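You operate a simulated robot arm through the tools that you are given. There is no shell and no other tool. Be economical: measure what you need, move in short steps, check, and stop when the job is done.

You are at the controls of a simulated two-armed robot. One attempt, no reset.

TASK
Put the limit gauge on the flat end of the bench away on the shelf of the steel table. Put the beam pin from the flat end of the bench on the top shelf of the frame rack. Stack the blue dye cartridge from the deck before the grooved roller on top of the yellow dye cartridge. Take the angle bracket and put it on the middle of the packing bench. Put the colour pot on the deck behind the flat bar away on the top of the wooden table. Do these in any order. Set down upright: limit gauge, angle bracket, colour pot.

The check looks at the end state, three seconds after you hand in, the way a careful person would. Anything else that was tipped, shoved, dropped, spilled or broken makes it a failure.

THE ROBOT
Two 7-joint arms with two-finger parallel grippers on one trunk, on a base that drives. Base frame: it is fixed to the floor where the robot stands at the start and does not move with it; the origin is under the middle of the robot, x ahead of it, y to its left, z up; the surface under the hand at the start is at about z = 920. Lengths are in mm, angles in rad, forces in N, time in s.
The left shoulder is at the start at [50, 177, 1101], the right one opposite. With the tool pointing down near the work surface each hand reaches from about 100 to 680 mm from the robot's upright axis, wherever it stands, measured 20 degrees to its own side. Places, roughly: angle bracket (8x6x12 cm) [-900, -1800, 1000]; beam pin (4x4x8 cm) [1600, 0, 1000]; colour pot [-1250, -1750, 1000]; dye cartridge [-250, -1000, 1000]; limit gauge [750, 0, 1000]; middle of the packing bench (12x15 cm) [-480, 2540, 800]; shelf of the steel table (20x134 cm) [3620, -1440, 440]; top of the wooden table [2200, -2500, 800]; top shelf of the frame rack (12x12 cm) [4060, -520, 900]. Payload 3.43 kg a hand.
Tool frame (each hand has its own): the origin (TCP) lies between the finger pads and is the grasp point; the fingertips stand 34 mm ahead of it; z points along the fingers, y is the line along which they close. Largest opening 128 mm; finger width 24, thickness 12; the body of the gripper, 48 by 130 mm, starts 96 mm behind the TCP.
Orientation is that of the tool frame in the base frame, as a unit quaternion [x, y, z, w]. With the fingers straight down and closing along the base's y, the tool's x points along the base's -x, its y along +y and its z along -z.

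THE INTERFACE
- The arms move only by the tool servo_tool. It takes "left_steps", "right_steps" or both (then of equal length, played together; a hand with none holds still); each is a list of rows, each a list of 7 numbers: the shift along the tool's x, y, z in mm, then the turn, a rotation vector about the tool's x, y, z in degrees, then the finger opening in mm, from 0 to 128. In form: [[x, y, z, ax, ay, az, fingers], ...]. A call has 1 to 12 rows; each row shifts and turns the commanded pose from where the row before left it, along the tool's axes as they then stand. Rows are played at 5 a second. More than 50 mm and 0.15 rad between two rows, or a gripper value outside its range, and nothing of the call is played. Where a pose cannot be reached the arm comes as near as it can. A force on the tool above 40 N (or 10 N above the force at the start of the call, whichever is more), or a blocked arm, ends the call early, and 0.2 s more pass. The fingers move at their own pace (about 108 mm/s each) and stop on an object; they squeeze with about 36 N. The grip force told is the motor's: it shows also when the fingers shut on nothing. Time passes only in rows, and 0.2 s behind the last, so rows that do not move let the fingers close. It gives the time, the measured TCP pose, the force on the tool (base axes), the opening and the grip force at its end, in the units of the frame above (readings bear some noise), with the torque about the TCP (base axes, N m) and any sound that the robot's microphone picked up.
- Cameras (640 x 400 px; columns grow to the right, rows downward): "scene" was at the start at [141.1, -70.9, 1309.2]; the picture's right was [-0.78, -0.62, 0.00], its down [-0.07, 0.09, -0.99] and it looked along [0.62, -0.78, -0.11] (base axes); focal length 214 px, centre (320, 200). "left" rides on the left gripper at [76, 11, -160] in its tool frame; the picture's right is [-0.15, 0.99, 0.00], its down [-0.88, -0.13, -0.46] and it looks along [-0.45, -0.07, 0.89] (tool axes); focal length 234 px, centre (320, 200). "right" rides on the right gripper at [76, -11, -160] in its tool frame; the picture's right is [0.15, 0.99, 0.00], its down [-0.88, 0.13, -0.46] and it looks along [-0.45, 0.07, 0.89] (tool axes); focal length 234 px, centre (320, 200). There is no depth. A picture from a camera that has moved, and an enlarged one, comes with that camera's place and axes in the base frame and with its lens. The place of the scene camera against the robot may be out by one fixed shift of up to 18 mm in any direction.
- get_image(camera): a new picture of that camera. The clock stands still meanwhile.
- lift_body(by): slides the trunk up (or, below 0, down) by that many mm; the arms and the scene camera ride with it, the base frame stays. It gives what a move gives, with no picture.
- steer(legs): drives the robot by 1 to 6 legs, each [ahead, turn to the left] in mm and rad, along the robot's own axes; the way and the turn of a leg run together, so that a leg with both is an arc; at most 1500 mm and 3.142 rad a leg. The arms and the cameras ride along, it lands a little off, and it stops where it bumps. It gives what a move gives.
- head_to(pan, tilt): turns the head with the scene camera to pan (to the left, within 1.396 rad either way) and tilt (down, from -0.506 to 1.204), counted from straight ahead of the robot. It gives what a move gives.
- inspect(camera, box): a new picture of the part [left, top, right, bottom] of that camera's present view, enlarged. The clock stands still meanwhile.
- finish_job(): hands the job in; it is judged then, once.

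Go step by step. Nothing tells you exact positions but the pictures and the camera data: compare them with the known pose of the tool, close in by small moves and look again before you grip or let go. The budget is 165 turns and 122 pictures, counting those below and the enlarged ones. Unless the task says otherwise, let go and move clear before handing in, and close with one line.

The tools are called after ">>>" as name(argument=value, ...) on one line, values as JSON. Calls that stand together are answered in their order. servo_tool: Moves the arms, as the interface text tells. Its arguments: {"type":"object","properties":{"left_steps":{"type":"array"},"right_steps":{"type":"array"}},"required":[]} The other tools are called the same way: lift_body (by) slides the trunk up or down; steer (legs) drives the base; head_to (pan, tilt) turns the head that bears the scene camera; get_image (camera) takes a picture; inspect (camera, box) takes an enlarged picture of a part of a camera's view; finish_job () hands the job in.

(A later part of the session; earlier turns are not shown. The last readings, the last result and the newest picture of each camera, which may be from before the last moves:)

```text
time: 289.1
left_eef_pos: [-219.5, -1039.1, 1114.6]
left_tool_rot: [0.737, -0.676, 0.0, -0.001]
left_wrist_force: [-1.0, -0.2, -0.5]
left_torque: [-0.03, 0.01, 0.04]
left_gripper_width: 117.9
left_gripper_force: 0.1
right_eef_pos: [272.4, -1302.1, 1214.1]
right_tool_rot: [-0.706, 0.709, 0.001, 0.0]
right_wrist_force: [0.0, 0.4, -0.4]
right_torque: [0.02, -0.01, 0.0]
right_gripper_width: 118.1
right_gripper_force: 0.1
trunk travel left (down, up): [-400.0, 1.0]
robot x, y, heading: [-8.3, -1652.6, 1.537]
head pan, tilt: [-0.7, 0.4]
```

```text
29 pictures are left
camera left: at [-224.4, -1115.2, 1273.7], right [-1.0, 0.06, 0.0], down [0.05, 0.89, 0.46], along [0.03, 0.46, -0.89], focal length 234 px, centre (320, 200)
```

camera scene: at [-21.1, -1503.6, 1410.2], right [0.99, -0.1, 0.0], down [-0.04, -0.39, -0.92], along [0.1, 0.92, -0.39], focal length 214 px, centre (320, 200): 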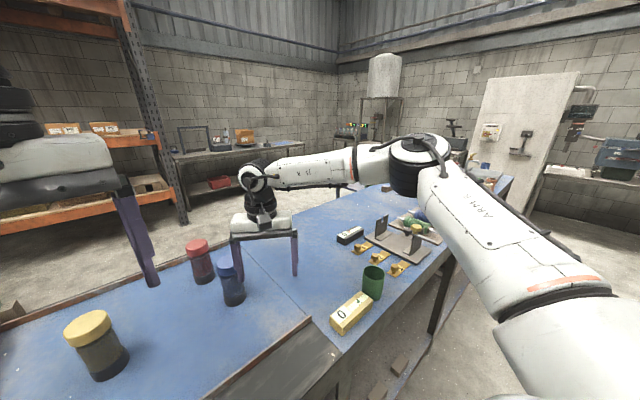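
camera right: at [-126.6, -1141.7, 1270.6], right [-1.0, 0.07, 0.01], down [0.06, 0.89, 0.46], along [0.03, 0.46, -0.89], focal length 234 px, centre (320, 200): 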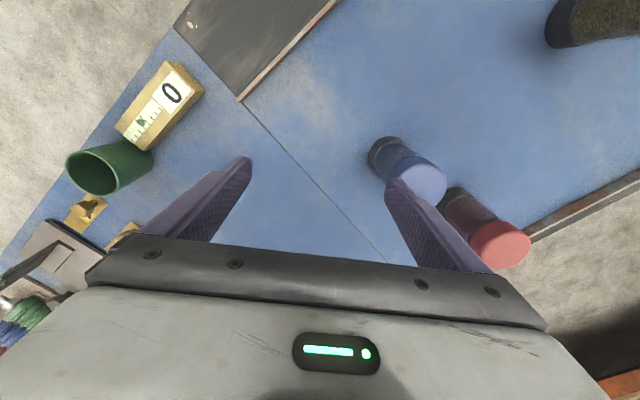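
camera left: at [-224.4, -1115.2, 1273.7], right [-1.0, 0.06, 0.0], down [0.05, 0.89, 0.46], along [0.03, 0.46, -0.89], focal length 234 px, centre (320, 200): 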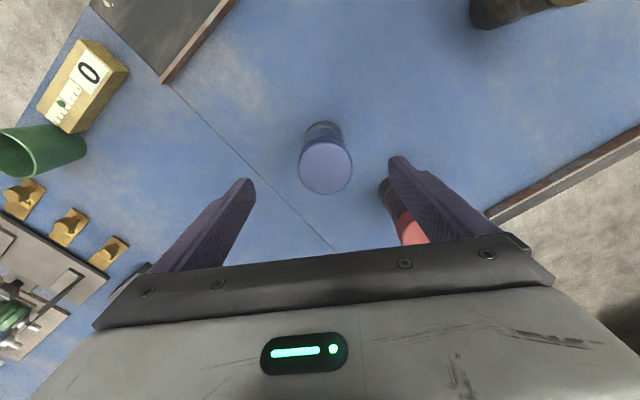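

Aligned. Lower and grip.

>>> servo_tool(left_steps=[[0, 3, 28, 0, 0, 0, 118], [0, 0, 28, 0, 0, 0, 118], [0, 0, 28, 0, 0, 0, 118], [0, 0, 0, 0, 0, 0, 80], [0, 0, 0, 0, 0, 0, 60], [0, 0, 0, 0, 0, 0, 0], [0, 0, 0, 0, 0, 0, 0], [0, 0, 0, 0, 0, 0, 0], [0, 0, -30, 0, 0, 0, 0]])

>>> get_image(camera="left")

```text
time: 291.1
left_eef_pos: [-220.8, -1040.2, 1061.1]
left_tool_rot: [0.737, -0.676, 0.001, -0.001]
left_wrist_force: [-0.4, -0.1, -1.4]
left_torque: [0.03, 0.02, 0.03]
left_gripper_width: 56.7
left_gripper_force: 36.1
right_eef_pos: [273.3, -1303.1, 1214.6]
right_tool_rot: [-0.706, 0.708, 0.002, -0.001]
right_wrist_force: [0.2, -0.2, -1.0]
right_torque: [0.01, 0.02, 0.0]
right_gripper_width: 118.1
right_gripper_force: 0.1
trunk travel left (down, up): [-400.0, 1.0]
robot x, y, heading: [-6.0, -1656.7, 1.533]
head pan, tilt: [-0.7, 0.4]
```

```text
28 pictures are left
camera left: at [-225.9, -1116.1, 1220.3], right [-1.0, 0.06, 0.0], down [0.05, 0.89, 0.46], along [0.03, 0.46, -0.89], focal length 234 px, centre (320, 200)
```

left: 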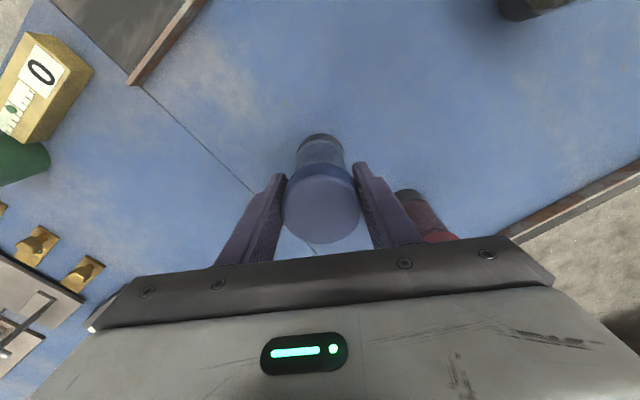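

Blue held. Raise and retract, then rotate so yellow lies on the left arm's side.

>>> servo_tool(left_steps=[[0, 0, -40, 0, 0, 0, 0], [15, 0, -40, 0, 0, 0, 0], [30, 0, -30, 0, 0, 0, 0], [40, 0, -20, 0, 0, 0, 0], [40, 0, -15, 0, 0, 0, 0], [0, 0, -15, 0, 0, 0, 0]])

>>> steer(legs=[[0, 0.43]])

>>> get_image(camera="left")

```text
time: 292.5
left_eef_pos: [-212.2, -1164.9, 1219.5]
left_tool_rot: [0.737, -0.676, 0.001, -0.001]
left_wrist_force: [-0.3, -0.5, -1.7]
left_torque: [-0.04, 0.04, 0.03]
left_gripper_width: 56.4
left_gripper_force: 35.5
right_eef_pos: [272.5, -1303.7, 1214.2]
right_tool_rot: [-0.705, 0.709, 0.002, -0.001]
right_wrist_force: [-0.2, -0.4, 0.2]
right_torque: [0.03, 0.01, 0.0]
right_gripper_width: 117.7
right_gripper_force: 0.0
trunk travel left (down, up): [-400.0, 1.0]
robot x, y, heading: [-7.3, -1657.2, 1.537]
head pan, tilt: [-0.7, 0.4]
```

```text
time: 294.1
left_eef_pos: [-400.0, -1295.9, 1219.6]
left_tool_rot: [0.865, -0.502, 0.0, -0.001]
left_wrist_force: [-0.3, -0.6, -1.8]
left_torque: [0.02, -0.01, -0.01]
left_gripper_width: 56.9
left_gripper_force: 36.5
right_eef_pos: [97.8, -1219.2, 1214.8]
right_tool_rot: [0.841, -0.54, -0.002, 0.0]
right_wrist_force: [0.8, 1.0, 1.2]
right_torque: [0.03, 0.01, 0.02]
right_gripper_width: 118.0
right_gripper_force: 0.1
trunk travel left (down, up): [-400.0, 1.0]
robot x, y, heading: [-5.6, -1653.5, 1.971]
head pan, tilt: [-0.7, 0.4]
```

```text
27 pictures are left
camera left: at [-371.4, -1367.7, 1379.2], right [-0.93, -0.36, 0.0], down [-0.32, 0.83, 0.46], along [-0.16, 0.43, -0.89], focal length 234 px, centre (320, 200)
```

left: 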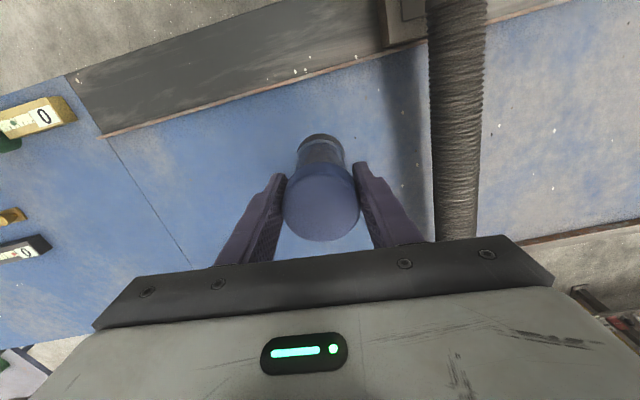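

Yellow is hidden under blue in this view; use the scene camera, calibrating with the held blue's known position.

>>> head_to(pan=0.35, tilt=0.6)

>>> get_image(camera="scene")

```text
time: 295.4
left_eef_pos: [-398.4, -1296.2, 1220.7]
left_tool_rot: [0.865, -0.502, 0.001, -0.001]
left_wrist_force: [1.0, 0.0, -1.4]
left_torque: [-0.02, -0.01, -0.01]
left_gripper_width: 56.7
left_gripper_force: 35.7
right_eef_pos: [99.1, -1218.3, 1215.0]
right_tool_rot: [0.841, -0.541, -0.001, 0.0]
right_wrist_force: [-0.4, 0.8, -0.5]
right_torque: [0.0, 0.03, -0.01]
right_gripper_width: 118.0
right_gripper_force: 0.1
trunk travel left (down, up): [-400.0, 1.0]
robot x, y, heading: [-6.4, -1653.9, 1.969]
head pan, tilt: [0.351, 0.6]
```

```text
26 pictures are left
camera scene: at [-78.7, -1524.3, 1391.9], right [0.73, 0.68, 0.0], down [0.38, -0.41, -0.83], along [-0.56, 0.61, -0.56], focal length 214 px, centre (320, 200)
```

scene: 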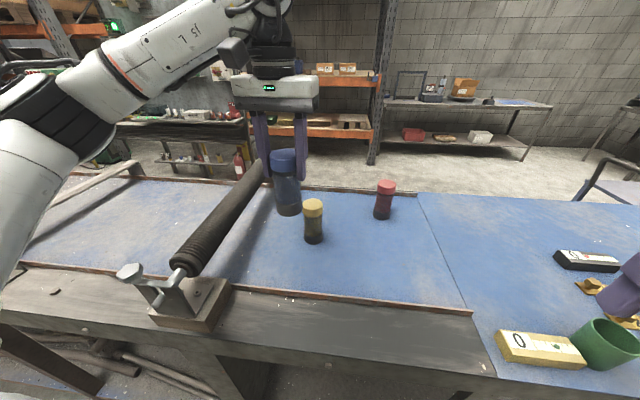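

Calibrated: yellow is at about (-436,-1180). Move blue over it at hover height.

>>> servo_tool(left_steps=[[-40, -8, 0, 0, 0, 0, 0], [-40, -8, 0, 0, 0, 0, 0], [-39, -9, 0, 0, 0, 0, 0], [0, 0, 20, 0, 0, 0, 0]])

>>> inspect(camera="scene", box=[240, 120, 400, 260])

>>> get_image(camera="left")

```text
time: 296.4
left_eef_pos: [-439.8, -1182.5, 1202.1]
left_tool_rot: [0.865, -0.502, 0.0, -0.001]
left_wrist_force: [-0.8, -0.5, -1.4]
left_torque: [0.02, -0.03, -0.05]
left_gripper_width: 57.0
left_gripper_force: 36.0
right_eef_pos: [98.7, -1220.1, 1215.4]
right_tool_rot: [0.841, -0.541, -0.001, 0.0]
right_wrist_force: [-0.4, 0.0, 0.5]
right_torque: [0.0, -0.02, -0.01]
right_gripper_width: 117.9
right_gripper_force: 0.1
trunk travel left (down, up): [-400.0, 1.0]
robot x, y, heading: [-7.5, -1652.9, 1.969]
head pan, tilt: [0.351, 0.6]
```

```text
2.86 times, centred on (320, 190) of scene
camera zoom: at [-80.2, -1525.0, 1391.9], right [0.73, 0.68, 0.0], down [0.39, -0.41, -0.82], along [-0.56, 0.6, -0.57], focal length 613 px, centre (320, 229)
```

zoom: 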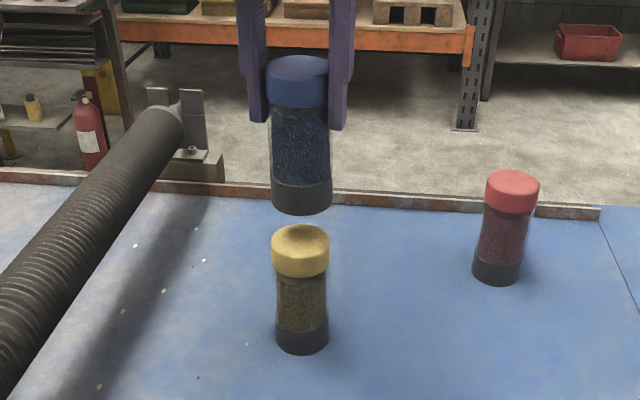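

```text
24 pictures are left
camera left: at [-410.8, -1253.6, 1359.7], right [-0.93, -0.36, 0.0], down [-0.32, 0.83, 0.46], along [-0.17, 0.43, -0.89], focal length 234 px, centre (320, 200)
```

left: 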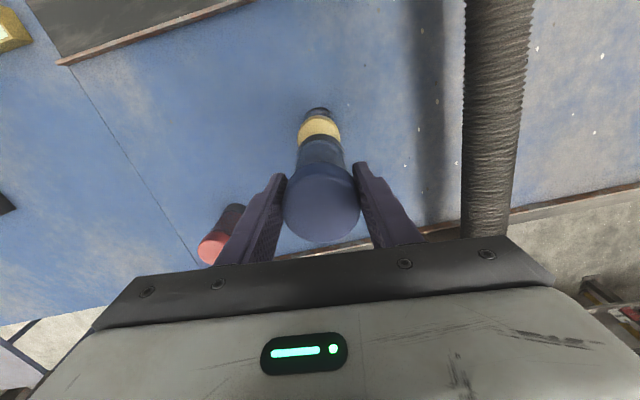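

Both views show excellent alignment. Lower to just above contact, then fine steps.

>>> servo_tool(left_steps=[[0, 0, 15, 0, 0, 0, 0], [0, 0, 12, 0, 0, 0, 0], [0, 0, 4, 0, 0, 0, 0]])

>>> inspect(camera="scene", box=[270, 130, 370, 220])

```text
time: 297.2
left_eef_pos: [-436.5, -1180.8, 1171.3]
left_tool_rot: [0.864, -0.503, 0.0, -0.001]
left_wrist_force: [-0.4, 0.4, -1.1]
left_torque: [0.03, -0.02, -0.04]
left_gripper_width: 56.5
left_gripper_force: 36.5
right_eef_pos: [98.1, -1217.8, 1214.1]
right_tool_rot: [0.841, -0.541, -0.001, 0.001]
right_wrist_force: [0.6, -1.0, -0.2]
right_torque: [0.0, -0.01, 0.02]
right_gripper_width: 118.3
right_gripper_force: 0.0
trunk travel left (down, up): [-400.0, 1.0]
robot x, y, heading: [-2.8, -1653.0, 1.967]
head pan, tilt: [0.351, 0.6]
```

```text
4.44 times, centred on (320, 175) of scene
camera zoom: at [-78.9, -1524.3, 1391.9], right [0.73, 0.68, 0.0], down [0.38, -0.41, -0.82], along [-0.56, 0.6, -0.57], focal length 953 px, centre (320, 311)
```

zoom: 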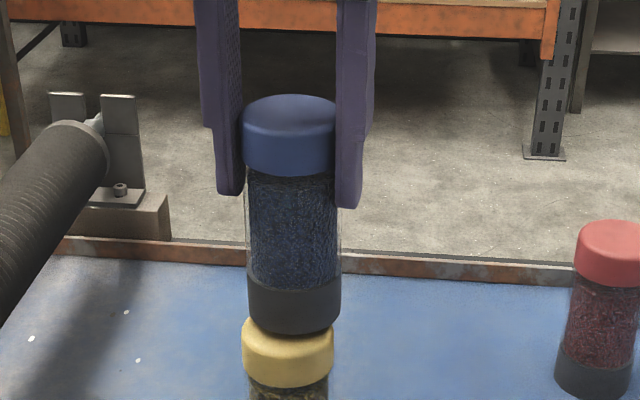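

>>> servo_tool(left_steps=[[0, 0, 2.5, 0, 0, 0, 0], [0, 0, 2, 0, 0, 0, 0]])

>>> servo_tool(left_steps=[[0, 0, 2, 0, 0, 0, 0]])

>>> servo_tool(left_steps=[[0, 0, 2, 0, 0, 0, 0]])

```text
time: 297.8
left_eef_pos: [-436.2, -1180.1, 1166.2]
left_tool_rot: [0.864, -0.503, 0.001, -0.001]
left_wrist_force: [0.6, 0.5, -0.7]
left_torque: [-0.01, -0.02, -0.02]
left_gripper_width: 56.6
left_gripper_force: 35.9
right_eef_pos: [97.7, -1218.9, 1214.6]
right_tool_rot: [0.841, -0.542, -0.002, 0.0]
right_wrist_force: [0.9, 0.4, -0.2]
right_torque: [-0.01, -0.03, 0.0]
right_gripper_width: 117.9
right_gripper_force: 0.0
trunk travel left (down, up): [-400.0, 1.0]
robot x, y, heading: [-1.7, -1659.2, 1.966]
head pan, tilt: [0.351, 0.6]
```

```text
time: 298.2
left_eef_pos: [-434.8, -1181.5, 1162.9]
left_tool_rot: [0.865, -0.503, 0.0, -0.002]
left_wrist_force: [0.1, -0.2, 2.3]
left_torque: [-0.04, 0.11, -0.01]
left_gripper_width: 56.5
left_gripper_force: 35.8
right_eef_pos: [98.0, -1219.0, 1214.3]
right_tool_rot: [0.841, -0.541, -0.002, 0.0]
right_wrist_force: [-0.1, -0.4, -0.1]
right_torque: [0.02, -0.01, 0.03]
right_gripper_width: 118.2
right_gripper_force: 0.1
trunk travel left (down, up): [-400.0, 1.0]
robot x, y, heading: [-8.1, -1655.1, 1.967]
head pan, tilt: [0.351, 0.6]
```

```text
time: 298.6
left_eef_pos: [-435.7, -1181.2, 1163.6]
left_tool_rot: [0.865, -0.502, -0.002, -0.002]
left_wrist_force: [-1.6, 1.3, 12.6]
left_torque: [-0.01, 0.28, -0.01]
left_gripper_width: 56.8
left_gripper_force: 36.4
right_eef_pos: [98.5, -1218.7, 1214.0]
right_tool_rot: [0.841, -0.541, -0.002, 0.001]
right_wrist_force: [-0.2, -0.7, -0.1]
right_torque: [-0.01, -0.01, 0.02]
right_gripper_width: 118.0
right_gripper_force: 0.0
trunk travel left (down, up): [-400.0, 1.0]
robot x, y, heading: [-3.6, -1659.0, 1.97]
head pan, tilt: [0.351, 0.6]
```

Firm contact. Ease up 1 mm, open slowly and rise.

>>> servo_tool(left_steps=[[0, 0, -1.5, 0, 0, 0, 0], [0, 0, 0, 0, 0, 0, 58], [0, 0, 0, 0, 0, 0, 64], [0, 0, 0, 0, 0, 0, 80], [0, 0, 0, 0, 0, 0, 110], [0, 0, -20, 0, 0, 0, 118], [0, 0, -35, 0, 0, 0, 118], [20, 0, -35, 0, 0, 0, 118], [40, 0, 0, 0, 0, 0, 118], [40, 0, 0, 0, 0, 0, 118]])

>>> inspect(camera="scene", box=[240, 120, 400, 260])

```text
time: 300.8
left_eef_pos: [-387.2, -1269.6, 1253.0]
left_tool_rot: [0.865, -0.501, -0.001, -0.002]
left_wrist_force: [0.1, -0.2, -0.3]
left_torque: [0.0, 0.06, 0.01]
left_gripper_width: 118.0
left_gripper_force: 0.0
right_eef_pos: [97.9, -1219.6, 1213.3]
right_tool_rot: [0.841, -0.541, -0.002, 0.0]
right_wrist_force: [0.0, 0.0, -0.2]
right_torque: [0.01, 0.0, 0.0]
right_gripper_width: 118.3
right_gripper_force: 0.1
trunk travel left (down, up): [-400.0, 1.0]
robot x, y, heading: [-0.8, -1653.3, 1.966]
head pan, tilt: [0.351, 0.6]
```

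```text
2.86 times, centred on (320, 190) of scene
camera zoom: at [-78.3, -1525.3, 1392.1], right [0.73, 0.68, 0.0], down [0.38, -0.41, -0.83], along [-0.56, 0.61, -0.56], focal length 613 px, centre (320, 229)
```

zoom: 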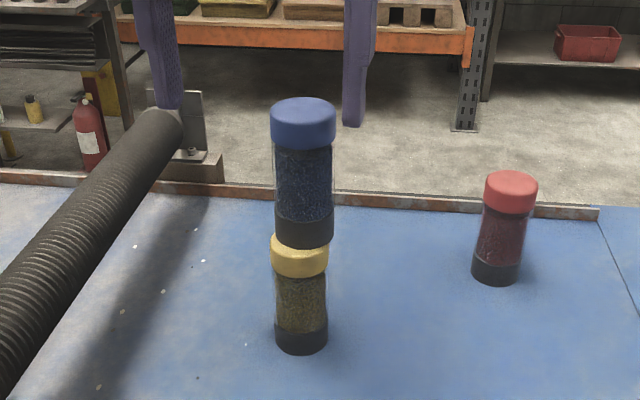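

Stack is done and stable. Now drive toward the bracket and pot and look.

>>> steer(legs=[[-250, 0], [0, 1.733], [900, 0], [0, -1.571]])

>>> head_to(pan=0.0, tilt=0.55)

>>> get_image(camera="scene")

```text
time: 315.1
left_eef_pos: [-1121.5, -2042.1, 1253.3]
left_tool_rot: [0.901, -0.435, -0.001, -0.002]
left_wrist_force: [0.1, -0.4, 0.1]
left_torque: [0.01, 0.01, -0.01]
left_gripper_width: 117.8
left_gripper_force: 0.0
right_eef_pos: [-650.0, -1920.0, 1215.8]
right_tool_rot: [0.879, -0.476, -0.001, 0.001]
right_wrist_force: [0.1, 0.2, -0.4]
right_torque: [0.03, 0.03, 0.01]
right_gripper_width: 118.1
right_gripper_force: 0.1
trunk travel left (down, up): [-400.0, 1.0]
robot x, y, heading: [-685.0, -2370.3, 2.119]
head pan, tilt: [0.351, 0.6]
```

```text
time: 315.9
left_eef_pos: [-1121.5, -2042.4, 1253.3]
left_tool_rot: [0.901, -0.435, 0.0, -0.001]
left_wrist_force: [0.3, -0.9, 0.4]
left_torque: [-0.04, 0.02, 0.03]
left_gripper_width: 118.0
left_gripper_force: 0.1
right_eef_pos: [-649.4, -1919.6, 1214.4]
right_tool_rot: [0.88, -0.476, -0.001, 0.0]
right_wrist_force: [-0.4, -0.1, -0.5]
right_torque: [-0.01, -0.01, 0.01]
right_gripper_width: 118.1
right_gripper_force: 0.1
trunk travel left (down, up): [-400.0, 1.0]
robot x, y, heading: [-684.2, -2365.9, 2.116]
head pan, tilt: [0.0, 0.55]
```

```text
21 pictures are left
camera scene: at [-755.2, -2229.1, 1396.5], right [0.85, 0.52, 0.0], down [0.27, -0.45, -0.85], along [-0.45, 0.73, -0.52], focal length 214 px, centre (320, 200)
```

scene: 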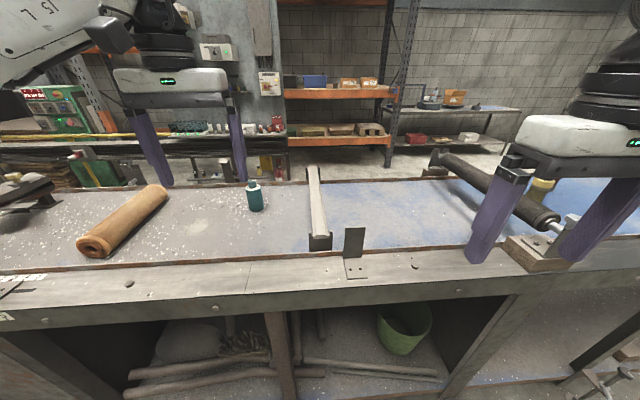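

I see the teal colour pot beyond the flat bar and the bracket at the deck margin. Check left side for obstacles (a hose seen earlier).

>>> head_to(pan=0.75, tilt=0.6)

>>> get_image(camera="scene")

```text
time: 317.0
left_eef_pos: [-1121.5, -2041.6, 1252.9]
left_tool_rot: [0.901, -0.434, -0.001, -0.002]
left_wrist_force: [0.0, -0.7, -0.1]
left_torque: [0.01, -0.03, 0.03]
left_gripper_width: 118.3
left_gripper_force: 0.0
right_eef_pos: [-647.2, -1918.6, 1215.2]
right_tool_rot: [0.88, -0.476, -0.001, 0.0]
right_wrist_force: [-0.6, -0.1, 0.6]
right_torque: [-0.02, 0.02, 0.02]
right_gripper_width: 118.0
right_gripper_force: 0.1
trunk travel left (down, up): [-400.0, 1.0]
robot x, y, heading: [-687.7, -2364.7, 2.119]
head pan, tilt: [0.75, 0.6]
```

```text
20 pictures are left
camera scene: at [-793.4, -2281.9, 1392.0], right [0.27, 0.96, 0.0], down [0.54, -0.15, -0.83], along [-0.79, 0.22, -0.56], focal length 214 px, centre (320, 200)
```

scene: 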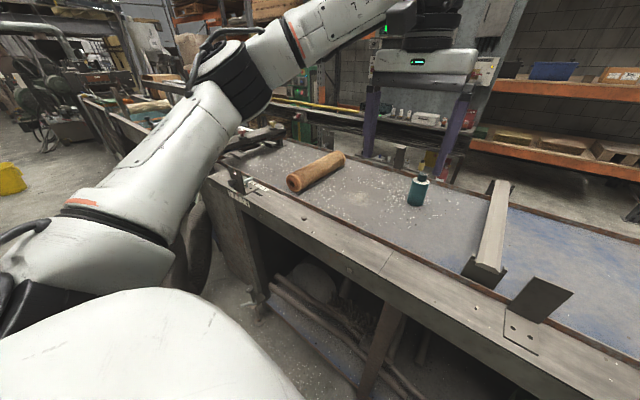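

Path is clear. Drive to u≈-2200 and orient so the pot is on the left arm's side.

>>> steer(legs=[[0, 1.585], [366, 0], [0, -1.571], [240, 0], [0, -0.5]])

>>> get_image(camera="left")

```text
time: 328.1
left_eef_pos: [-1562.0, -2089.5, 1251.7]
left_tool_rot: [0.91, -0.414, -0.001, -0.001]
left_wrist_force: [0.0, -0.5, 0.5]
left_torque: [0.06, 0.06, 0.01]
left_gripper_width: 118.0
left_gripper_force: 0.0
right_eef_pos: [-1093.6, -1946.3, 1213.2]
right_tool_rot: [0.89, -0.457, -0.001, 0.001]
right_wrist_force: [1.0, -0.1, -0.3]
right_torque: [0.04, 0.05, 0.01]
right_gripper_width: 118.1
right_gripper_force: 0.1
trunk travel left (down, up): [-400.0, 1.0]
robot x, y, heading: [-1110.1, -2394.0, 2.168]
head pan, tilt: [0.75, 0.6]
stopped in leg 4: the robot was blocked; the commanded pose is now the measured one
```

```text
19 pictures are left
camera left: at [-1520.8, -2154.4, 1411.3], right [-0.84, -0.54, 0.0], down [-0.48, 0.75, 0.46], along [-0.25, 0.38, -0.89], focal length 234 px, centre (320, 200)
```

left: 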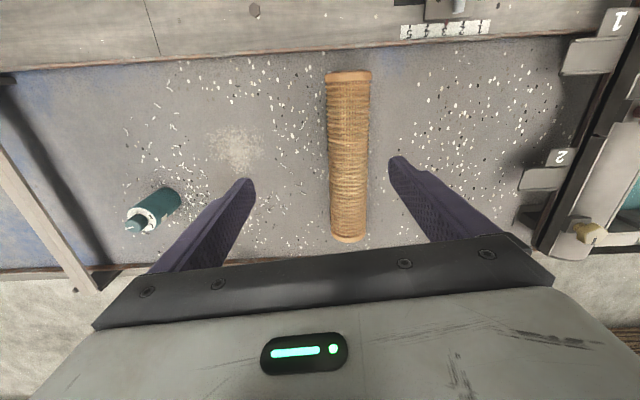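

Blocked at n≈-1442 by pipes below. The pot is ~675 mm away, so I'll turn and use a 20° outward tilt on the left hand for extra reach.

>>> steer(legs=[[0, -0.57]])

>>> servo_tool(left_steps=[[0, 0, 0, 0, -6.67, 0, 118], [0, 0, 0, 0, -6.67, 0, 118], [0, 0, 0, 0, -6.67, 0, 118], [-18, 5, 38, 0, 0, 0, 118], [-18, 5, 38, 0, 0, 0, 118], [-18, 5, 38, 0, 0, 0, 118]])

>>> get_image(camera="left")

```text
time: 330.1
left_eef_pos: [-1324.2, -1892.3, 1251.9]
left_tool_rot: [0.756, -0.654, 0.0, 0.001]
left_wrist_force: [0.8, 0.6, -0.3]
left_torque: [-0.04, 0.01, -0.03]
left_gripper_width: 117.9
left_gripper_force: 0.1
right_eef_pos: [-854.5, -2024.9, 1214.0]
right_tool_rot: [0.725, -0.689, -0.002, 0.001]
right_wrist_force: [-0.5, 0.1, -0.1]
right_torque: [0.0, 0.01, -0.03]
right_gripper_width: 118.0
right_gripper_force: 0.0
trunk travel left (down, up): [-400.0, 1.0]
robot x, y, heading: [-1113.0, -2393.2, 1.593]
head pan, tilt: [0.75, 0.6]
```

```text
time: 331.5
left_eef_pos: [-1351.6, -1804.6, 1161.7]
left_tool_rot: [0.745, -0.644, -0.131, -0.114]
left_wrist_force: [-0.5, -0.2, -0.7]
left_torque: [-0.03, -0.02, -0.04]
left_gripper_width: 117.9
left_gripper_force: 0.0
right_eef_pos: [-855.8, -2023.9, 1213.7]
right_tool_rot: [0.725, -0.688, 0.0, 0.001]
right_wrist_force: [-0.8, 0.4, 0.7]
right_torque: [-0.02, 0.0, 0.02]
right_gripper_width: 118.2
right_gripper_force: 0.0
trunk travel left (down, up): [-400.0, 1.0]
robot x, y, heading: [-1112.4, -2395.6, 1.59]
head pan, tilt: [0.75, 0.6]
```

```text
18 pictures are left
camera left: at [-1344.2, -1931.2, 1285.4], right [-1.0, -0.01, 0.05], down [0.03, 0.68, 0.73], along [-0.04, 0.73, -0.68], focal length 234 px, centre (320, 200)
```

left: 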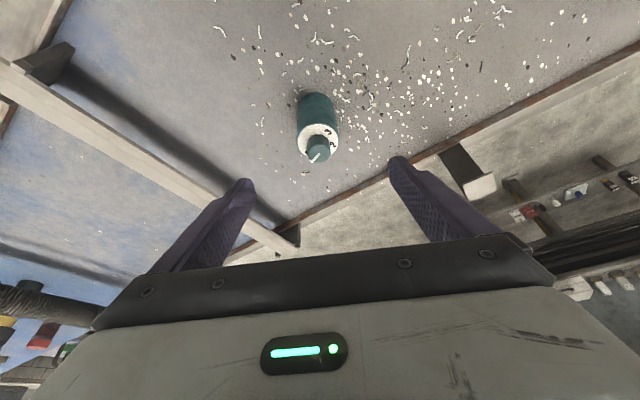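

Pot (≈60 mm body) is straight along the tool axis, ~185 mm away. Advance.

>>> servo_tool(left_steps=[[3, 0, 40, 0, 0, 0, 118], [3, 0, 40, 0, 0, 0, 118], [3, 0, 40, 0, 0, 0, 118], [1, -2, 30, 0, 0, 0, 118]])

>>> get_image(camera="left")

```text
time: 332.5
left_eef_pos: [-1358.5, -1765.1, 1018.2]
left_tool_rot: [0.745, -0.644, -0.131, -0.114]
left_wrist_force: [-0.2, 1.0, 0.2]
left_torque: [0.01, -0.01, 0.0]
left_gripper_width: 117.9
left_gripper_force: 0.0
right_eef_pos: [-855.2, -2025.4, 1213.9]
right_tool_rot: [0.725, -0.689, -0.001, 0.002]
right_wrist_force: [0.6, -0.2, 0.1]
right_torque: [-0.01, 0.0, 0.0]
right_gripper_width: 118.0
right_gripper_force: 0.0
trunk travel left (down, up): [-400.0, 1.0]
robot x, y, heading: [-1111.5, -2394.2, 1.59]
head pan, tilt: [0.75, 0.6]
```

```text
17 pictures are left
camera left: at [-1351.1, -1890.6, 1142.2], right [-1.0, -0.01, 0.05], down [0.03, 0.68, 0.73], along [-0.04, 0.73, -0.68], focal length 234 px, centre (320, 200)
```

left: 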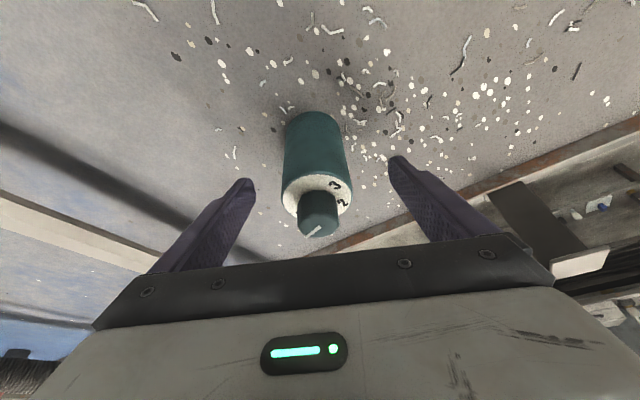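

Advance the last 38 mm and grip fully.

>>> servo_tool(left_steps=[[0, -1, 20, 0, 0, 0, 118], [0, 0, 18, 0, 0, 0, 118], [0, 0, 0, 0, 0, 0, 80], [0, 0, 0, 0, 0, 0, 60], [0, 0, 0, 0, 0, 0, 0], [0, 0, 0, 0, 0, 0, 0], [0, 0, 0, 0, 0, 0, 0], [-10, 0, -28, 0, 0, 0, 0]])

>>> get_image(camera="left")

```text
time: 334.3
left_eef_pos: [-1358.6, -1751.8, 1015.0]
left_tool_rot: [0.745, -0.644, -0.132, -0.113]
left_wrist_force: [0.2, -0.2, -0.9]
left_torque: [0.06, 0.01, 0.01]
left_gripper_width: 57.0
left_gripper_force: 36.5
right_eef_pos: [-855.2, -2025.5, 1214.8]
right_tool_rot: [0.725, -0.688, -0.001, 0.001]
right_wrist_force: [-0.6, -1.4, 0.0]
right_torque: [0.0, 0.03, 0.02]
right_gripper_width: 118.0
right_gripper_force: 0.0
trunk travel left (down, up): [-400.0, 1.0]
robot x, y, heading: [-1111.1, -2392.7, 1.594]
head pan, tilt: [0.75, 0.6]
```

```text
16 pictures are left
camera left: at [-1350.8, -1878.6, 1137.8], right [-1.0, -0.01, 0.05], down [0.03, 0.68, 0.73], along [-0.04, 0.73, -0.68], focal length 234 px, centre (320, 200)
```

left: 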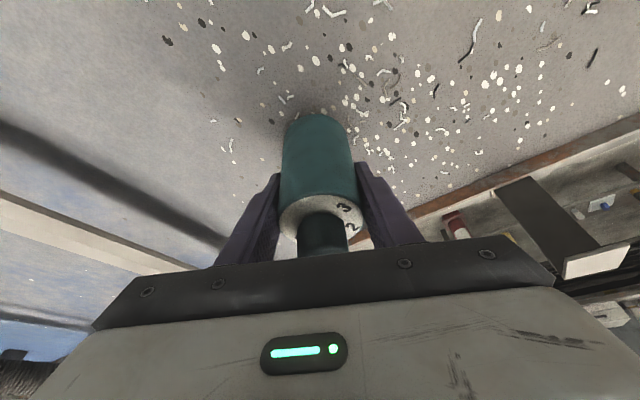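

Pot held. Lift, retract, and drive to the bracket for the right hand.

>>> servo_tool(left_steps=[[-13, 0, -35, 0, 0, 0, 0], [-13, 0, -35, 0, 0, 0, 0], [-13, 0, -35, 0, 0, 0, 0], [-13, 0, -35, 0, 0, 0, 0], [-10, 0, -28, 0, 0, 0, 0], [35, 0, -13, 0, 0, 0, 0], [35, 0, -13, 0, 0, 0, 0], [35, 0, -13, 0, 0, 0, 0], [35, 0, -13, 0, 0, 0, 0], [35, 0, -13, 0, 0, 0, 0]])

>>> steer(legs=[[-75, 0], [0, -1.036], [320, 0], [0, 1.571]])

>>> get_image(camera="right")

```text
time: 336.5
left_eef_pos: [-1331.6, -1935.6, 1192.8]
left_tool_rot: [0.745, -0.644, -0.131, -0.114]
left_wrist_force: [-0.6, 0.4, -1.7]
left_torque: [-0.01, 0.04, 0.0]
left_gripper_width: 56.7
left_gripper_force: 36.5
right_eef_pos: [-854.9, -2025.5, 1213.8]
right_tool_rot: [0.725, -0.688, -0.001, 0.001]
right_wrist_force: [0.9, -0.7, 0.1]
right_torque: [0.05, 0.01, -0.02]
right_gripper_width: 118.3
right_gripper_force: 0.2
trunk travel left (down, up): [-400.0, 1.0]
robot x, y, heading: [-1115.8, -2394.9, 1.591]
head pan, tilt: [0.75, 0.6]
```

```text
time: 345.7
left_eef_pos: [-1265.4, -2021.7, 1193.0]
left_tool_rot: [0.888, -0.425, -0.157, -0.076]
left_wrist_force: [-0.9, 0.4, -1.1]
left_torque: [0.02, -0.01, -0.01]
left_gripper_width: 56.8
left_gripper_force: 36.1
right_eef_pos: [-809.4, -1854.9, 1213.6]
right_tool_rot: [0.881, -0.473, -0.001, 0.0]
right_wrist_force: [0.4, -0.5, 0.4]
right_torque: [0.0, 0.0, 0.03]
right_gripper_width: 118.1
right_gripper_force: 0.0
trunk travel left (down, up): [-400.0, 1.0]
robot x, y, heading: [-843.3, -2305.4, 2.13]
head pan, tilt: [0.75, 0.6]
```

```text
15 pictures are left
camera right: at [-757.5, -1911.1, 1374.1], right [-0.74, -0.67, 0.0], down [-0.6, 0.66, 0.46], along [-0.31, 0.34, -0.89], focal length 234 px, centre (320, 200)
```

right: 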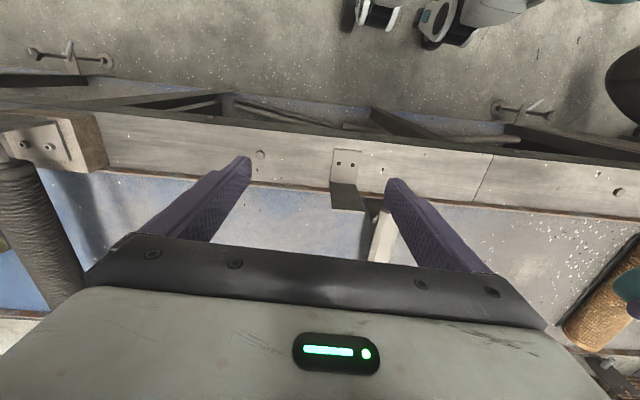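

Bracket's upright plate (≈57 mm wide) is 105 ahead, 67 left. Move over and down partway.

>>> servo_tool(right_steps=[[-35, 22, 0, 0, 0, 0, 95], [-35, 22, 0, 0, 0, 0, 95], [-35, 22, 0, 0, 0, 0, 95], [0, 0, 40, 0, 0, 0, 95], [0, 0, 40, 0, 0, 0, 95], [0, 0, 40, 0, 0, 0, 95]])

>>> get_image(camera="right")

```text
time: 347.1
left_eef_pos: [-1264.6, -2020.9, 1192.4]
left_tool_rot: [0.889, -0.424, -0.157, -0.075]
left_wrist_force: [-0.1, 0.1, -1.9]
left_torque: [-0.01, 0.0, -0.04]
left_gripper_width: 57.0
left_gripper_force: 36.2
right_eef_pos: [-924.8, -1805.7, 1092.8]
right_tool_rot: [0.882, -0.472, -0.001, 0.002]
right_wrist_force: [-0.2, -0.3, 0.6]
right_torque: [0.01, 0.0, 0.01]
right_gripper_width: 95.1
right_gripper_force: 0.1
trunk travel left (down, up): [-400.0, 1.0]
robot x, y, heading: [-845.0, -2303.1, 2.129]
head pan, tilt: [0.75, 0.6]
```

```text
14 pictures are left
camera right: at [-873.2, -1861.1, 1253.6], right [-0.74, -0.67, 0.0], down [-0.6, 0.66, 0.46], along [-0.31, 0.34, -0.89], focal length 234 px, centre (320, 200)
```

right: 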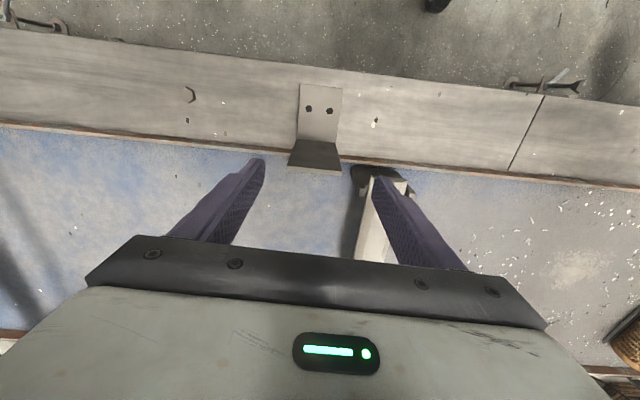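

Aligned; the flat-bar support is close on the left finger side, so I narrow the opening to 72 and offset 5 mm back, then lower and grip.

>>> servo_tool(right_steps=[[5, -3, 0, 0, 0, 0, 72], [0, 0, 28, 0, 0, 0, 72], [0, 0, 28, 0, 0, 0, 72], [0, 0, 28, 0, 0, 0, 72]])

>>> get_image(camera="right")

```text
time: 348.1
left_eef_pos: [-1264.0, -2020.5, 1193.0]
left_tool_rot: [0.889, -0.424, -0.156, -0.075]
left_wrist_force: [-0.7, 0.8, -1.8]
left_torque: [0.0, -0.02, 0.01]
left_gripper_width: 56.9
left_gripper_force: 35.8
right_eef_pos: [-916.2, -1806.5, 1006.7]
right_tool_rot: [0.882, -0.472, -0.001, 0.001]
right_wrist_force: [-0.9, 0.3, 1.3]
right_torque: [-0.01, 0.0, 0.0]
right_gripper_width: 71.6
right_gripper_force: 0.0
trunk travel left (down, up): [-400.0, 1.0]
robot x, y, heading: [-844.0, -2300.6, 2.135]
head pan, tilt: [0.75, 0.6]
```

```text
13 pictures are left
camera right: at [-864.6, -1861.7, 1167.9], right [-0.74, -0.67, 0.0], down [-0.59, 0.66, 0.46], along [-0.31, 0.34, -0.89], focal length 234 px, centre (320, 200)
```

right: 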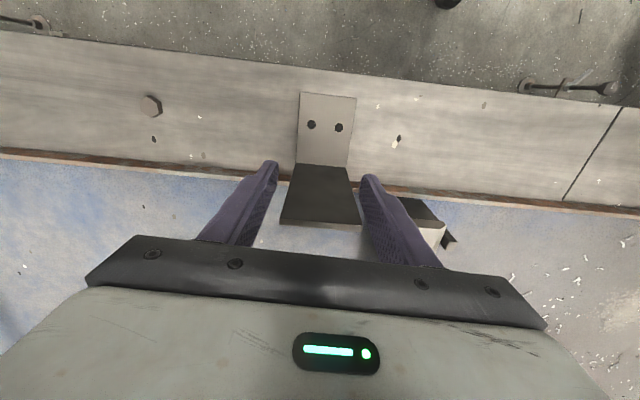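

Plate sits between the fingers. Close and lift.

>>> servo_tool(right_steps=[[0, 0, 0, 0, 0, 0, 55], [0, 0, 0, 0, 0, 0, 0], [0, 0, 0, 0, 0, 0, 0], [0, 0, 0, 0, 0, 0, 0], [0, 0, -25, 0, 0, 0, 0]])

>>> get_image(camera="right")

```text
time: 349.3
left_eef_pos: [-1265.6, -2021.6, 1192.5]
left_tool_rot: [0.889, -0.424, -0.156, -0.075]
left_wrist_force: [0.0, -0.3, -1.1]
left_torque: [0.0, -0.04, -0.04]
left_gripper_width: 56.9
left_gripper_force: 36.1
right_eef_pos: [-914.3, -1807.6, 1033.7]
right_tool_rot: [0.882, -0.471, 0.0, 0.001]
right_wrist_force: [0.4, 0.0, -3.1]
right_torque: [0.02, 0.02, -0.03]
right_gripper_width: 54.7
right_gripper_force: 36.1
trunk travel left (down, up): [-400.0, 1.0]
robot x, y, heading: [-843.2, -2297.8, 2.129]
head pan, tilt: [0.75, 0.6]
```

```text
12 pictures are left
camera right: at [-863.7, -1862.4, 1194.3], right [-0.74, -0.67, 0.0], down [-0.6, 0.66, 0.45], along [-0.31, 0.34, -0.89], focal length 234 px, centre (320, 200)
```

right: 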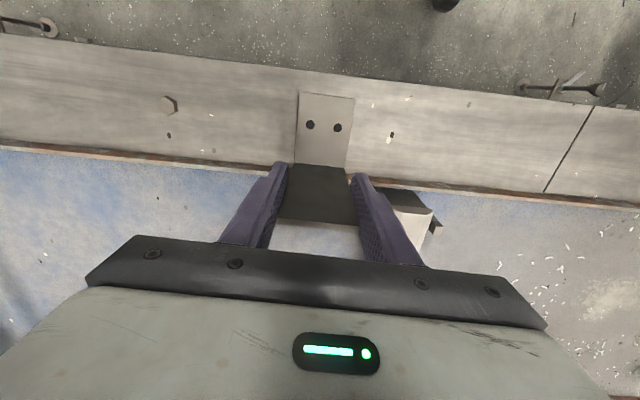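

Bracket held level. Lift/retract it and drive to the wooden table.

>>> servo_tool(right_steps=[[0, 0, -40, 0, 0, 0, 0], [0, 0, -40, 0, 0, 0, 0], [0, 0, -40, 0, 0, 0, 0], [30, -10, -30, 0, 0, 0, 0], [40, -10, -15, 0, 0, 0, 0], [40, -10, 0, 0, 0, 0, 0]])

>>> steer(legs=[[-80, 0], [0, -2.05], [1290, 0], [1250, 0], [0, -1.092]])

>>> head_to(pan=0.1, tilt=0.6)

>>> get_image(camera="scene")

```text
time: 350.7
left_eef_pos: [-1263.5, -2019.7, 1191.4]
left_tool_rot: [0.889, -0.423, -0.156, -0.075]
left_wrist_force: [-0.6, 1.2, -2.3]
left_torque: [0.05, 0.01, -0.01]
left_gripper_width: 56.6
left_gripper_force: 36.4
right_eef_pos: [-830.1, -1883.0, 1199.6]
right_tool_rot: [0.881, -0.472, -0.001, 0.002]
right_wrist_force: [0.6, -0.8, -2.3]
right_torque: [0.04, 0.04, 0.0]
right_gripper_width: 54.8
right_gripper_force: 36.0
trunk travel left (down, up): [-400.0, 1.0]
robot x, y, heading: [-840.1, -2298.7, 2.129]
head pan, tilt: [0.75, 0.6]
```

```text
time: 371.2
left_eef_pos: [2146.4, -2261.4, 1192.2]
left_tool_rot: [0.387, 0.906, -0.068, 0.159]
left_wrist_force: [0.9, 0.6, -1.4]
left_torque: [-0.01, -0.01, 0.0]
left_gripper_width: 56.4
left_gripper_force: 36.0
right_eef_pos: [1726.1, -2437.2, 1199.2]
right_tool_rot: [0.434, 0.901, 0.001, 0.001]
right_wrist_force: [1.0, 0.2, -3.3]
right_torque: [-0.02, 0.0, -0.02]
right_gripper_width: 55.0
right_gripper_force: 36.5
trunk travel left (down, up): [-400.0, 1.0]
robot x, y, heading: [1700.6, -2018.4, -0.929]
head pan, tilt: [0.75, 0.6]
```

```text
time: 372.3
left_eef_pos: [2146.7, -2261.7, 1192.8]
left_tool_rot: [0.386, 0.906, -0.068, 0.159]
left_wrist_force: [0.3, 0.4, -1.1]
left_torque: [0.02, 0.0, -0.02]
left_gripper_width: 56.8
left_gripper_force: 36.4
right_eef_pos: [1726.1, -2437.2, 1199.5]
right_tool_rot: [0.435, 0.901, 0.001, 0.0]
right_wrist_force: [0.2, 0.4, -1.9]
right_torque: [0.02, 0.01, -0.01]
right_gripper_width: 54.8
right_gripper_force: 36.5
trunk travel left (down, up): [-400.0, 1.0]
robot x, y, heading: [1704.0, -2015.5, -0.932]
head pan, tilt: [0.099, 0.6]
```

```text
11 pictures are left
camera scene: at [1817.0, -2136.8, 1391.9], right [-0.74, -0.68, 0.0], down [-0.38, 0.42, -0.82], along [0.56, -0.61, -0.57], focal length 214 px, centre (320, 200)
```

scene: 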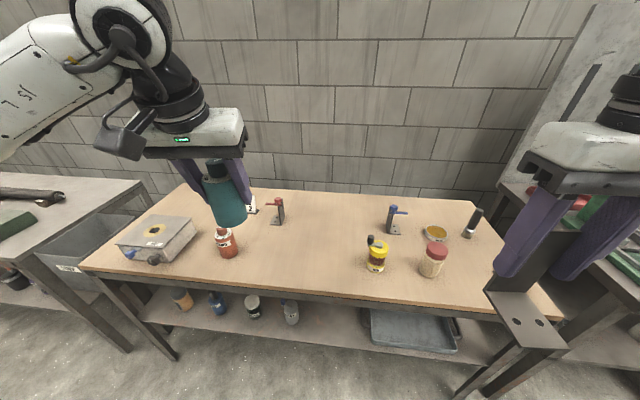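

Wooden table has a clear area in front-centre. Drive 120 ahead and lower the trunk 220.

>>> steer(legs=[[120, 0]])

>>> lift_body(by=-220)

>>> servo_tool(left_steps=[[-14, 0, 5, 0, 0, 0, 0], [-14, 0, 5, 0, 0, 0, 0], [12, 0, 33, 0, 0, 0, 0], [12, 0, 33, 0, 0, 0, 0]])

>>> get_image(camera="scene")

```text
time: 373.5
left_eef_pos: [2216.8, -2356.1, 1193.2]
left_tool_rot: [0.385, 0.906, -0.067, 0.16]
left_wrist_force: [1.0, -0.9, -1.6]
left_torque: [0.02, 0.03, 0.0]
left_gripper_width: 56.7
left_gripper_force: 35.7
right_eef_pos: [1796.6, -2530.7, 1199.4]
right_tool_rot: [0.435, 0.901, 0.001, 0.0]
right_wrist_force: [0.0, -0.4, -4.0]
right_torque: [0.01, 0.0, 0.03]
right_gripper_width: 54.6
right_gripper_force: 35.9
trunk travel left (down, up): [-400.0, 1.0]
robot x, y, heading: [1771.9, -2110.6, -0.926]
head pan, tilt: [0.099, 0.6]
```

```text
time: 375.8
left_eef_pos: [2216.0, -2354.8, 972.4]
left_tool_rot: [0.387, 0.906, -0.068, 0.16]
left_wrist_force: [-0.3, -0.2, -1.6]
left_torque: [0.01, -0.05, 0.0]
left_gripper_width: 56.5
left_gripper_force: 35.8
right_eef_pos: [1795.9, -2528.7, 979.6]
right_tool_rot: [0.434, 0.901, 0.0, 0.0]
right_wrist_force: [0.4, -0.1, -1.9]
right_torque: [-0.02, -0.01, -0.02]
right_gripper_width: 54.4
right_gripper_force: 36.0
trunk travel left (down, up): [-180.0, 221.0]
robot x, y, heading: [1765.0, -2108.0, -0.927]
head pan, tilt: [0.099, 0.6]
```

```text
time: 376.8
left_eef_pos: [2234.7, -2374.2, 903.3]
left_tool_rot: [0.387, 0.906, -0.07, 0.159]
left_wrist_force: [0.3, -0.7, -1.8]
left_torque: [0.04, 0.03, -0.01]
left_gripper_width: 56.8
left_gripper_force: 36.3
right_eef_pos: [1796.4, -2528.9, 978.1]
right_tool_rot: [0.435, 0.901, 0.001, 0.001]
right_wrist_force: [-0.2, 0.1, -3.5]
right_torque: [0.03, -0.01, 0.01]
right_gripper_width: 54.8
right_gripper_force: 36.0
trunk travel left (down, up): [-180.0, 221.0]
robot x, y, heading: [1771.3, -2108.5, -0.923]
head pan, tilt: [0.099, 0.6]
```

```text
10 pictures are left
camera scene: at [1886.4, -2229.5, 1171.9], right [-0.74, -0.68, 0.0], down [-0.38, 0.42, -0.82], along [0.56, -0.61, -0.57], focal length 214 px, centre (320, 200)
```

scene: 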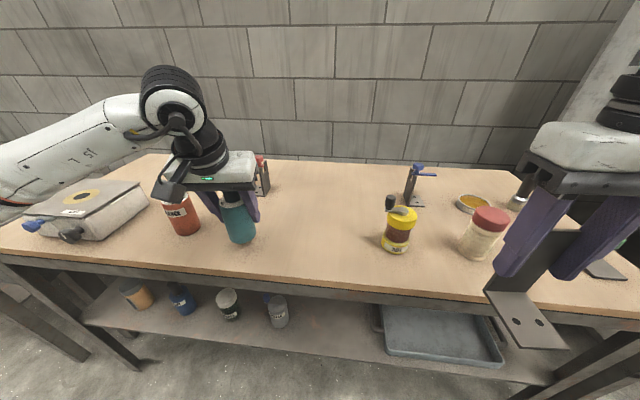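

Shift 50 mm away from the orange can, then lower to contact.

>>> servo_tool(left_steps=[[0, -25, 0, 0, 0, 0, 0], [0, -25, 0, 0, 0, 0, 0], [5, 0, 14, 0, 0, 0, 0], [4, 0, 10, 0, 0, 0, 0]])

>>> servo_tool(left_steps=[[1, 0, 3, 0, 0, 0, 0], [1, 0, 3, 0, 0, 0, 0]])

>>> servo_tool(left_steps=[[1, 0, 2.5, 0, 0, 0, 0]])

>>> servo_tool(left_steps=[[1, 0, 2.5, 0, 0, 0, 0]])

```text
time: 377.8
left_eef_pos: [2199.5, -2411.1, 876.2]
left_tool_rot: [0.386, 0.906, -0.068, 0.16]
left_wrist_force: [-0.3, -0.2, -1.4]
left_torque: [0.02, 0.03, 0.0]
left_gripper_width: 56.6
left_gripper_force: 36.1
right_eef_pos: [1794.7, -2531.1, 979.4]
right_tool_rot: [0.434, 0.901, 0.001, 0.0]
right_wrist_force: [0.6, 0.0, -2.6]
right_torque: [-0.03, -0.01, -0.01]
right_gripper_width: 54.7
right_gripper_force: 35.6
trunk travel left (down, up): [-180.0, 221.0]
robot x, y, heading: [1769.2, -2107.9, -0.931]
head pan, tilt: [0.099, 0.6]
```

```text
time: 378.4
left_eef_pos: [2200.0, -2411.4, 870.1]
left_tool_rot: [0.386, 0.906, -0.068, 0.16]
left_wrist_force: [0.8, 0.3, -2.1]
left_torque: [0.01, -0.02, 0.01]
left_gripper_width: 56.7
left_gripper_force: 35.6
right_eef_pos: [1795.5, -2529.7, 978.9]
right_tool_rot: [0.434, 0.901, 0.002, 0.001]
right_wrist_force: [0.1, 0.6, -3.1]
right_torque: [-0.04, -0.05, 0.02]
right_gripper_width: 54.6
right_gripper_force: 35.9
trunk travel left (down, up): [-180.0, 221.0]
robot x, y, heading: [1771.3, -2106.5, -0.928]
head pan, tilt: [0.099, 0.6]
```

```text
time: 378.8
left_eef_pos: [2199.7, -2409.9, 868.3]
left_tool_rot: [0.386, 0.906, -0.069, 0.16]
left_wrist_force: [0.5, 0.0, -1.3]
left_torque: [0.0, 0.0, -0.04]
left_gripper_width: 56.5
left_gripper_force: 36.2
right_eef_pos: [1795.3, -2529.3, 978.9]
right_tool_rot: [0.435, 0.901, 0.001, 0.001]
right_wrist_force: [-0.1, -0.3, -3.0]
right_torque: [-0.03, -0.03, 0.0]
right_gripper_width: 54.8
right_gripper_force: 36.3
trunk travel left (down, up): [-180.0, 221.0]
robot x, y, heading: [1771.1, -2111.3, -0.93]
head pan, tilt: [0.099, 0.6]
```

```text
time: 379.2
left_eef_pos: [2198.9, -2410.8, 866.9]
left_tool_rot: [0.386, 0.906, -0.07, 0.161]
left_wrist_force: [0.3, 1.0, 5.8]
left_torque: [0.22, -0.05, -0.01]
left_gripper_width: 56.5
left_gripper_force: 35.4
right_eef_pos: [1794.9, -2528.9, 980.0]
right_tool_rot: [0.434, 0.901, 0.001, -0.001]
right_wrist_force: [-0.1, 0.6, -3.0]
right_torque: [-0.01, 0.0, -0.01]
right_gripper_width: 54.5
right_gripper_force: 35.6
trunk travel left (down, up): [-180.0, 221.0]
robot x, y, heading: [1770.3, -2109.3, -0.931]
head pan, tilt: [0.099, 0.6]
```

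Contact. Open slowly and retract along the tool axis.

>>> servo_tool(left_steps=[[0, 0, 0, 0, 0, 0, 58], [0, 0, 0, 0, 0, 0, 66], [0, 0, 0, 0, 0, 0, 90], [0, 0, 0, 0, 0, 0, 110], [0, 0, -20, 0, 0, 0, 110], [0, 0, -40, 0, 0, 0, 110], [0, 0, -40, 0, 0, 0, 110], [0, 0, -40, 0, 0, 0, 110], [0, 0, -40, 0, 0, 0, 110]])

>>> get_image(camera="scene")

```text
time: 381.2
left_eef_pos: [2155.7, -2363.5, 1035.0]
left_tool_rot: [0.386, 0.906, -0.068, 0.16]
left_wrist_force: [0.9, -0.1, -0.2]
left_torque: [0.01, 0.01, -0.03]
left_gripper_width: 109.9
left_gripper_force: 0.0
right_eef_pos: [1795.5, -2528.9, 979.1]
right_tool_rot: [0.434, 0.901, 0.001, 0.0]
right_wrist_force: [0.4, -0.1, -3.6]
right_torque: [0.0, -0.04, -0.01]
right_gripper_width: 54.8
right_gripper_force: 35.6
trunk travel left (down, up): [-180.0, 221.0]
robot x, y, heading: [1769.8, -2110.1, -0.928]
head pan, tilt: [0.099, 0.6]
```

```text
9 pictures are left
camera scene: at [1885.9, -2229.3, 1172.0], right [-0.74, -0.68, 0.0], down [-0.38, 0.42, -0.83], along [0.56, -0.61, -0.56], focal length 214 px, centre (320, 200)
```

scene: 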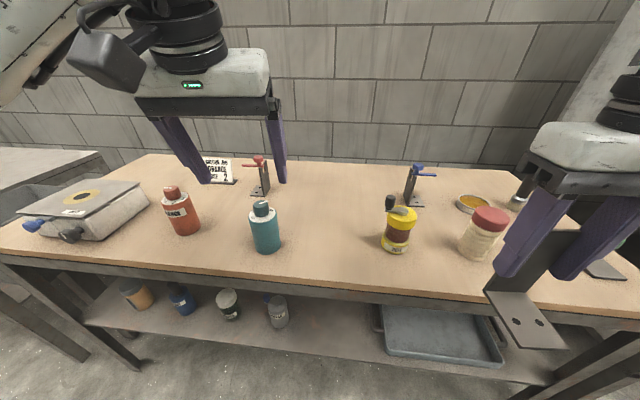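

Pot stands upright. Now raise the trunk and drive around the bench end to the packing bench with the bracket.

>>> lift_body(by=220)

>>> steer(legs=[[-700, 0], [0, 1.488], [1500, 0], [130, 0], [0, 1.571], [1400, 0]])

>>> steer(legs=[[1420, 0]])

```text
time: 383.6
left_eef_pos: [2156.8, -2365.3, 1253.1]
left_tool_rot: [0.387, 0.906, -0.069, 0.16]
left_wrist_force: [-0.7, -0.5, -0.3]
left_torque: [0.0, 0.01, 0.03]
left_gripper_width: 110.0
left_gripper_force: 0.0
right_eef_pos: [1795.2, -2529.9, 1199.5]
right_tool_rot: [0.435, 0.901, 0.001, 0.001]
right_wrist_force: [-0.4, -0.1, -2.2]
right_torque: [-0.03, 0.0, -0.01]
right_gripper_width: 54.4
right_gripper_force: 35.8
trunk travel left (down, up): [-400.0, 1.0]
robot x, y, heading: [1771.2, -2109.9, -0.924]
head pan, tilt: [0.099, 0.6]
```

```text
time: 409.4
left_eef_pos: [1676.6, 815.3, 1253.7]
left_tool_rot: [0.884, -0.433, -0.156, -0.076]
left_wrist_force: [1.4, 0.1, 1.2]
left_torque: [0.0, 0.0, 0.02]
left_gripper_width: 110.3
left_gripper_force: 0.0
right_eef_pos: [2054.2, 941.1, 1199.7]
right_tool_rot: [0.877, -0.481, 0.0, 0.001]
right_wrist_force: [0.6, 1.0, -3.4]
right_torque: [0.0, 0.01, 0.01]
right_gripper_width: 55.1
right_gripper_force: 36.2
trunk travel left (down, up): [-400.0, 1.0]
robot x, y, heading: [2032.9, 515.6, 2.108]
head pan, tilt: [0.099, 0.6]
```

```text
time: 416.5
left_eef_pos: [949.1, 2037.0, 1254.2]
left_tool_rot: [0.884, -0.433, -0.155, -0.077]
left_wrist_force: [0.3, -0.2, 0.3]
left_torque: [-0.03, 0.04, -0.03]
left_gripper_width: 109.8
left_gripper_force: 0.0
right_eef_pos: [1325.6, 2163.3, 1198.9]
right_tool_rot: [0.876, -0.482, -0.001, 0.001]
right_wrist_force: [-0.1, 0.5, -3.5]
right_torque: [-0.02, 0.0, 0.02]
right_gripper_width: 55.0
right_gripper_force: 35.8
trunk travel left (down, up): [-400.0, 1.0]
robot x, y, heading: [1305.5, 1742.3, 2.109]
head pan, tilt: [0.099, 0.6]
```

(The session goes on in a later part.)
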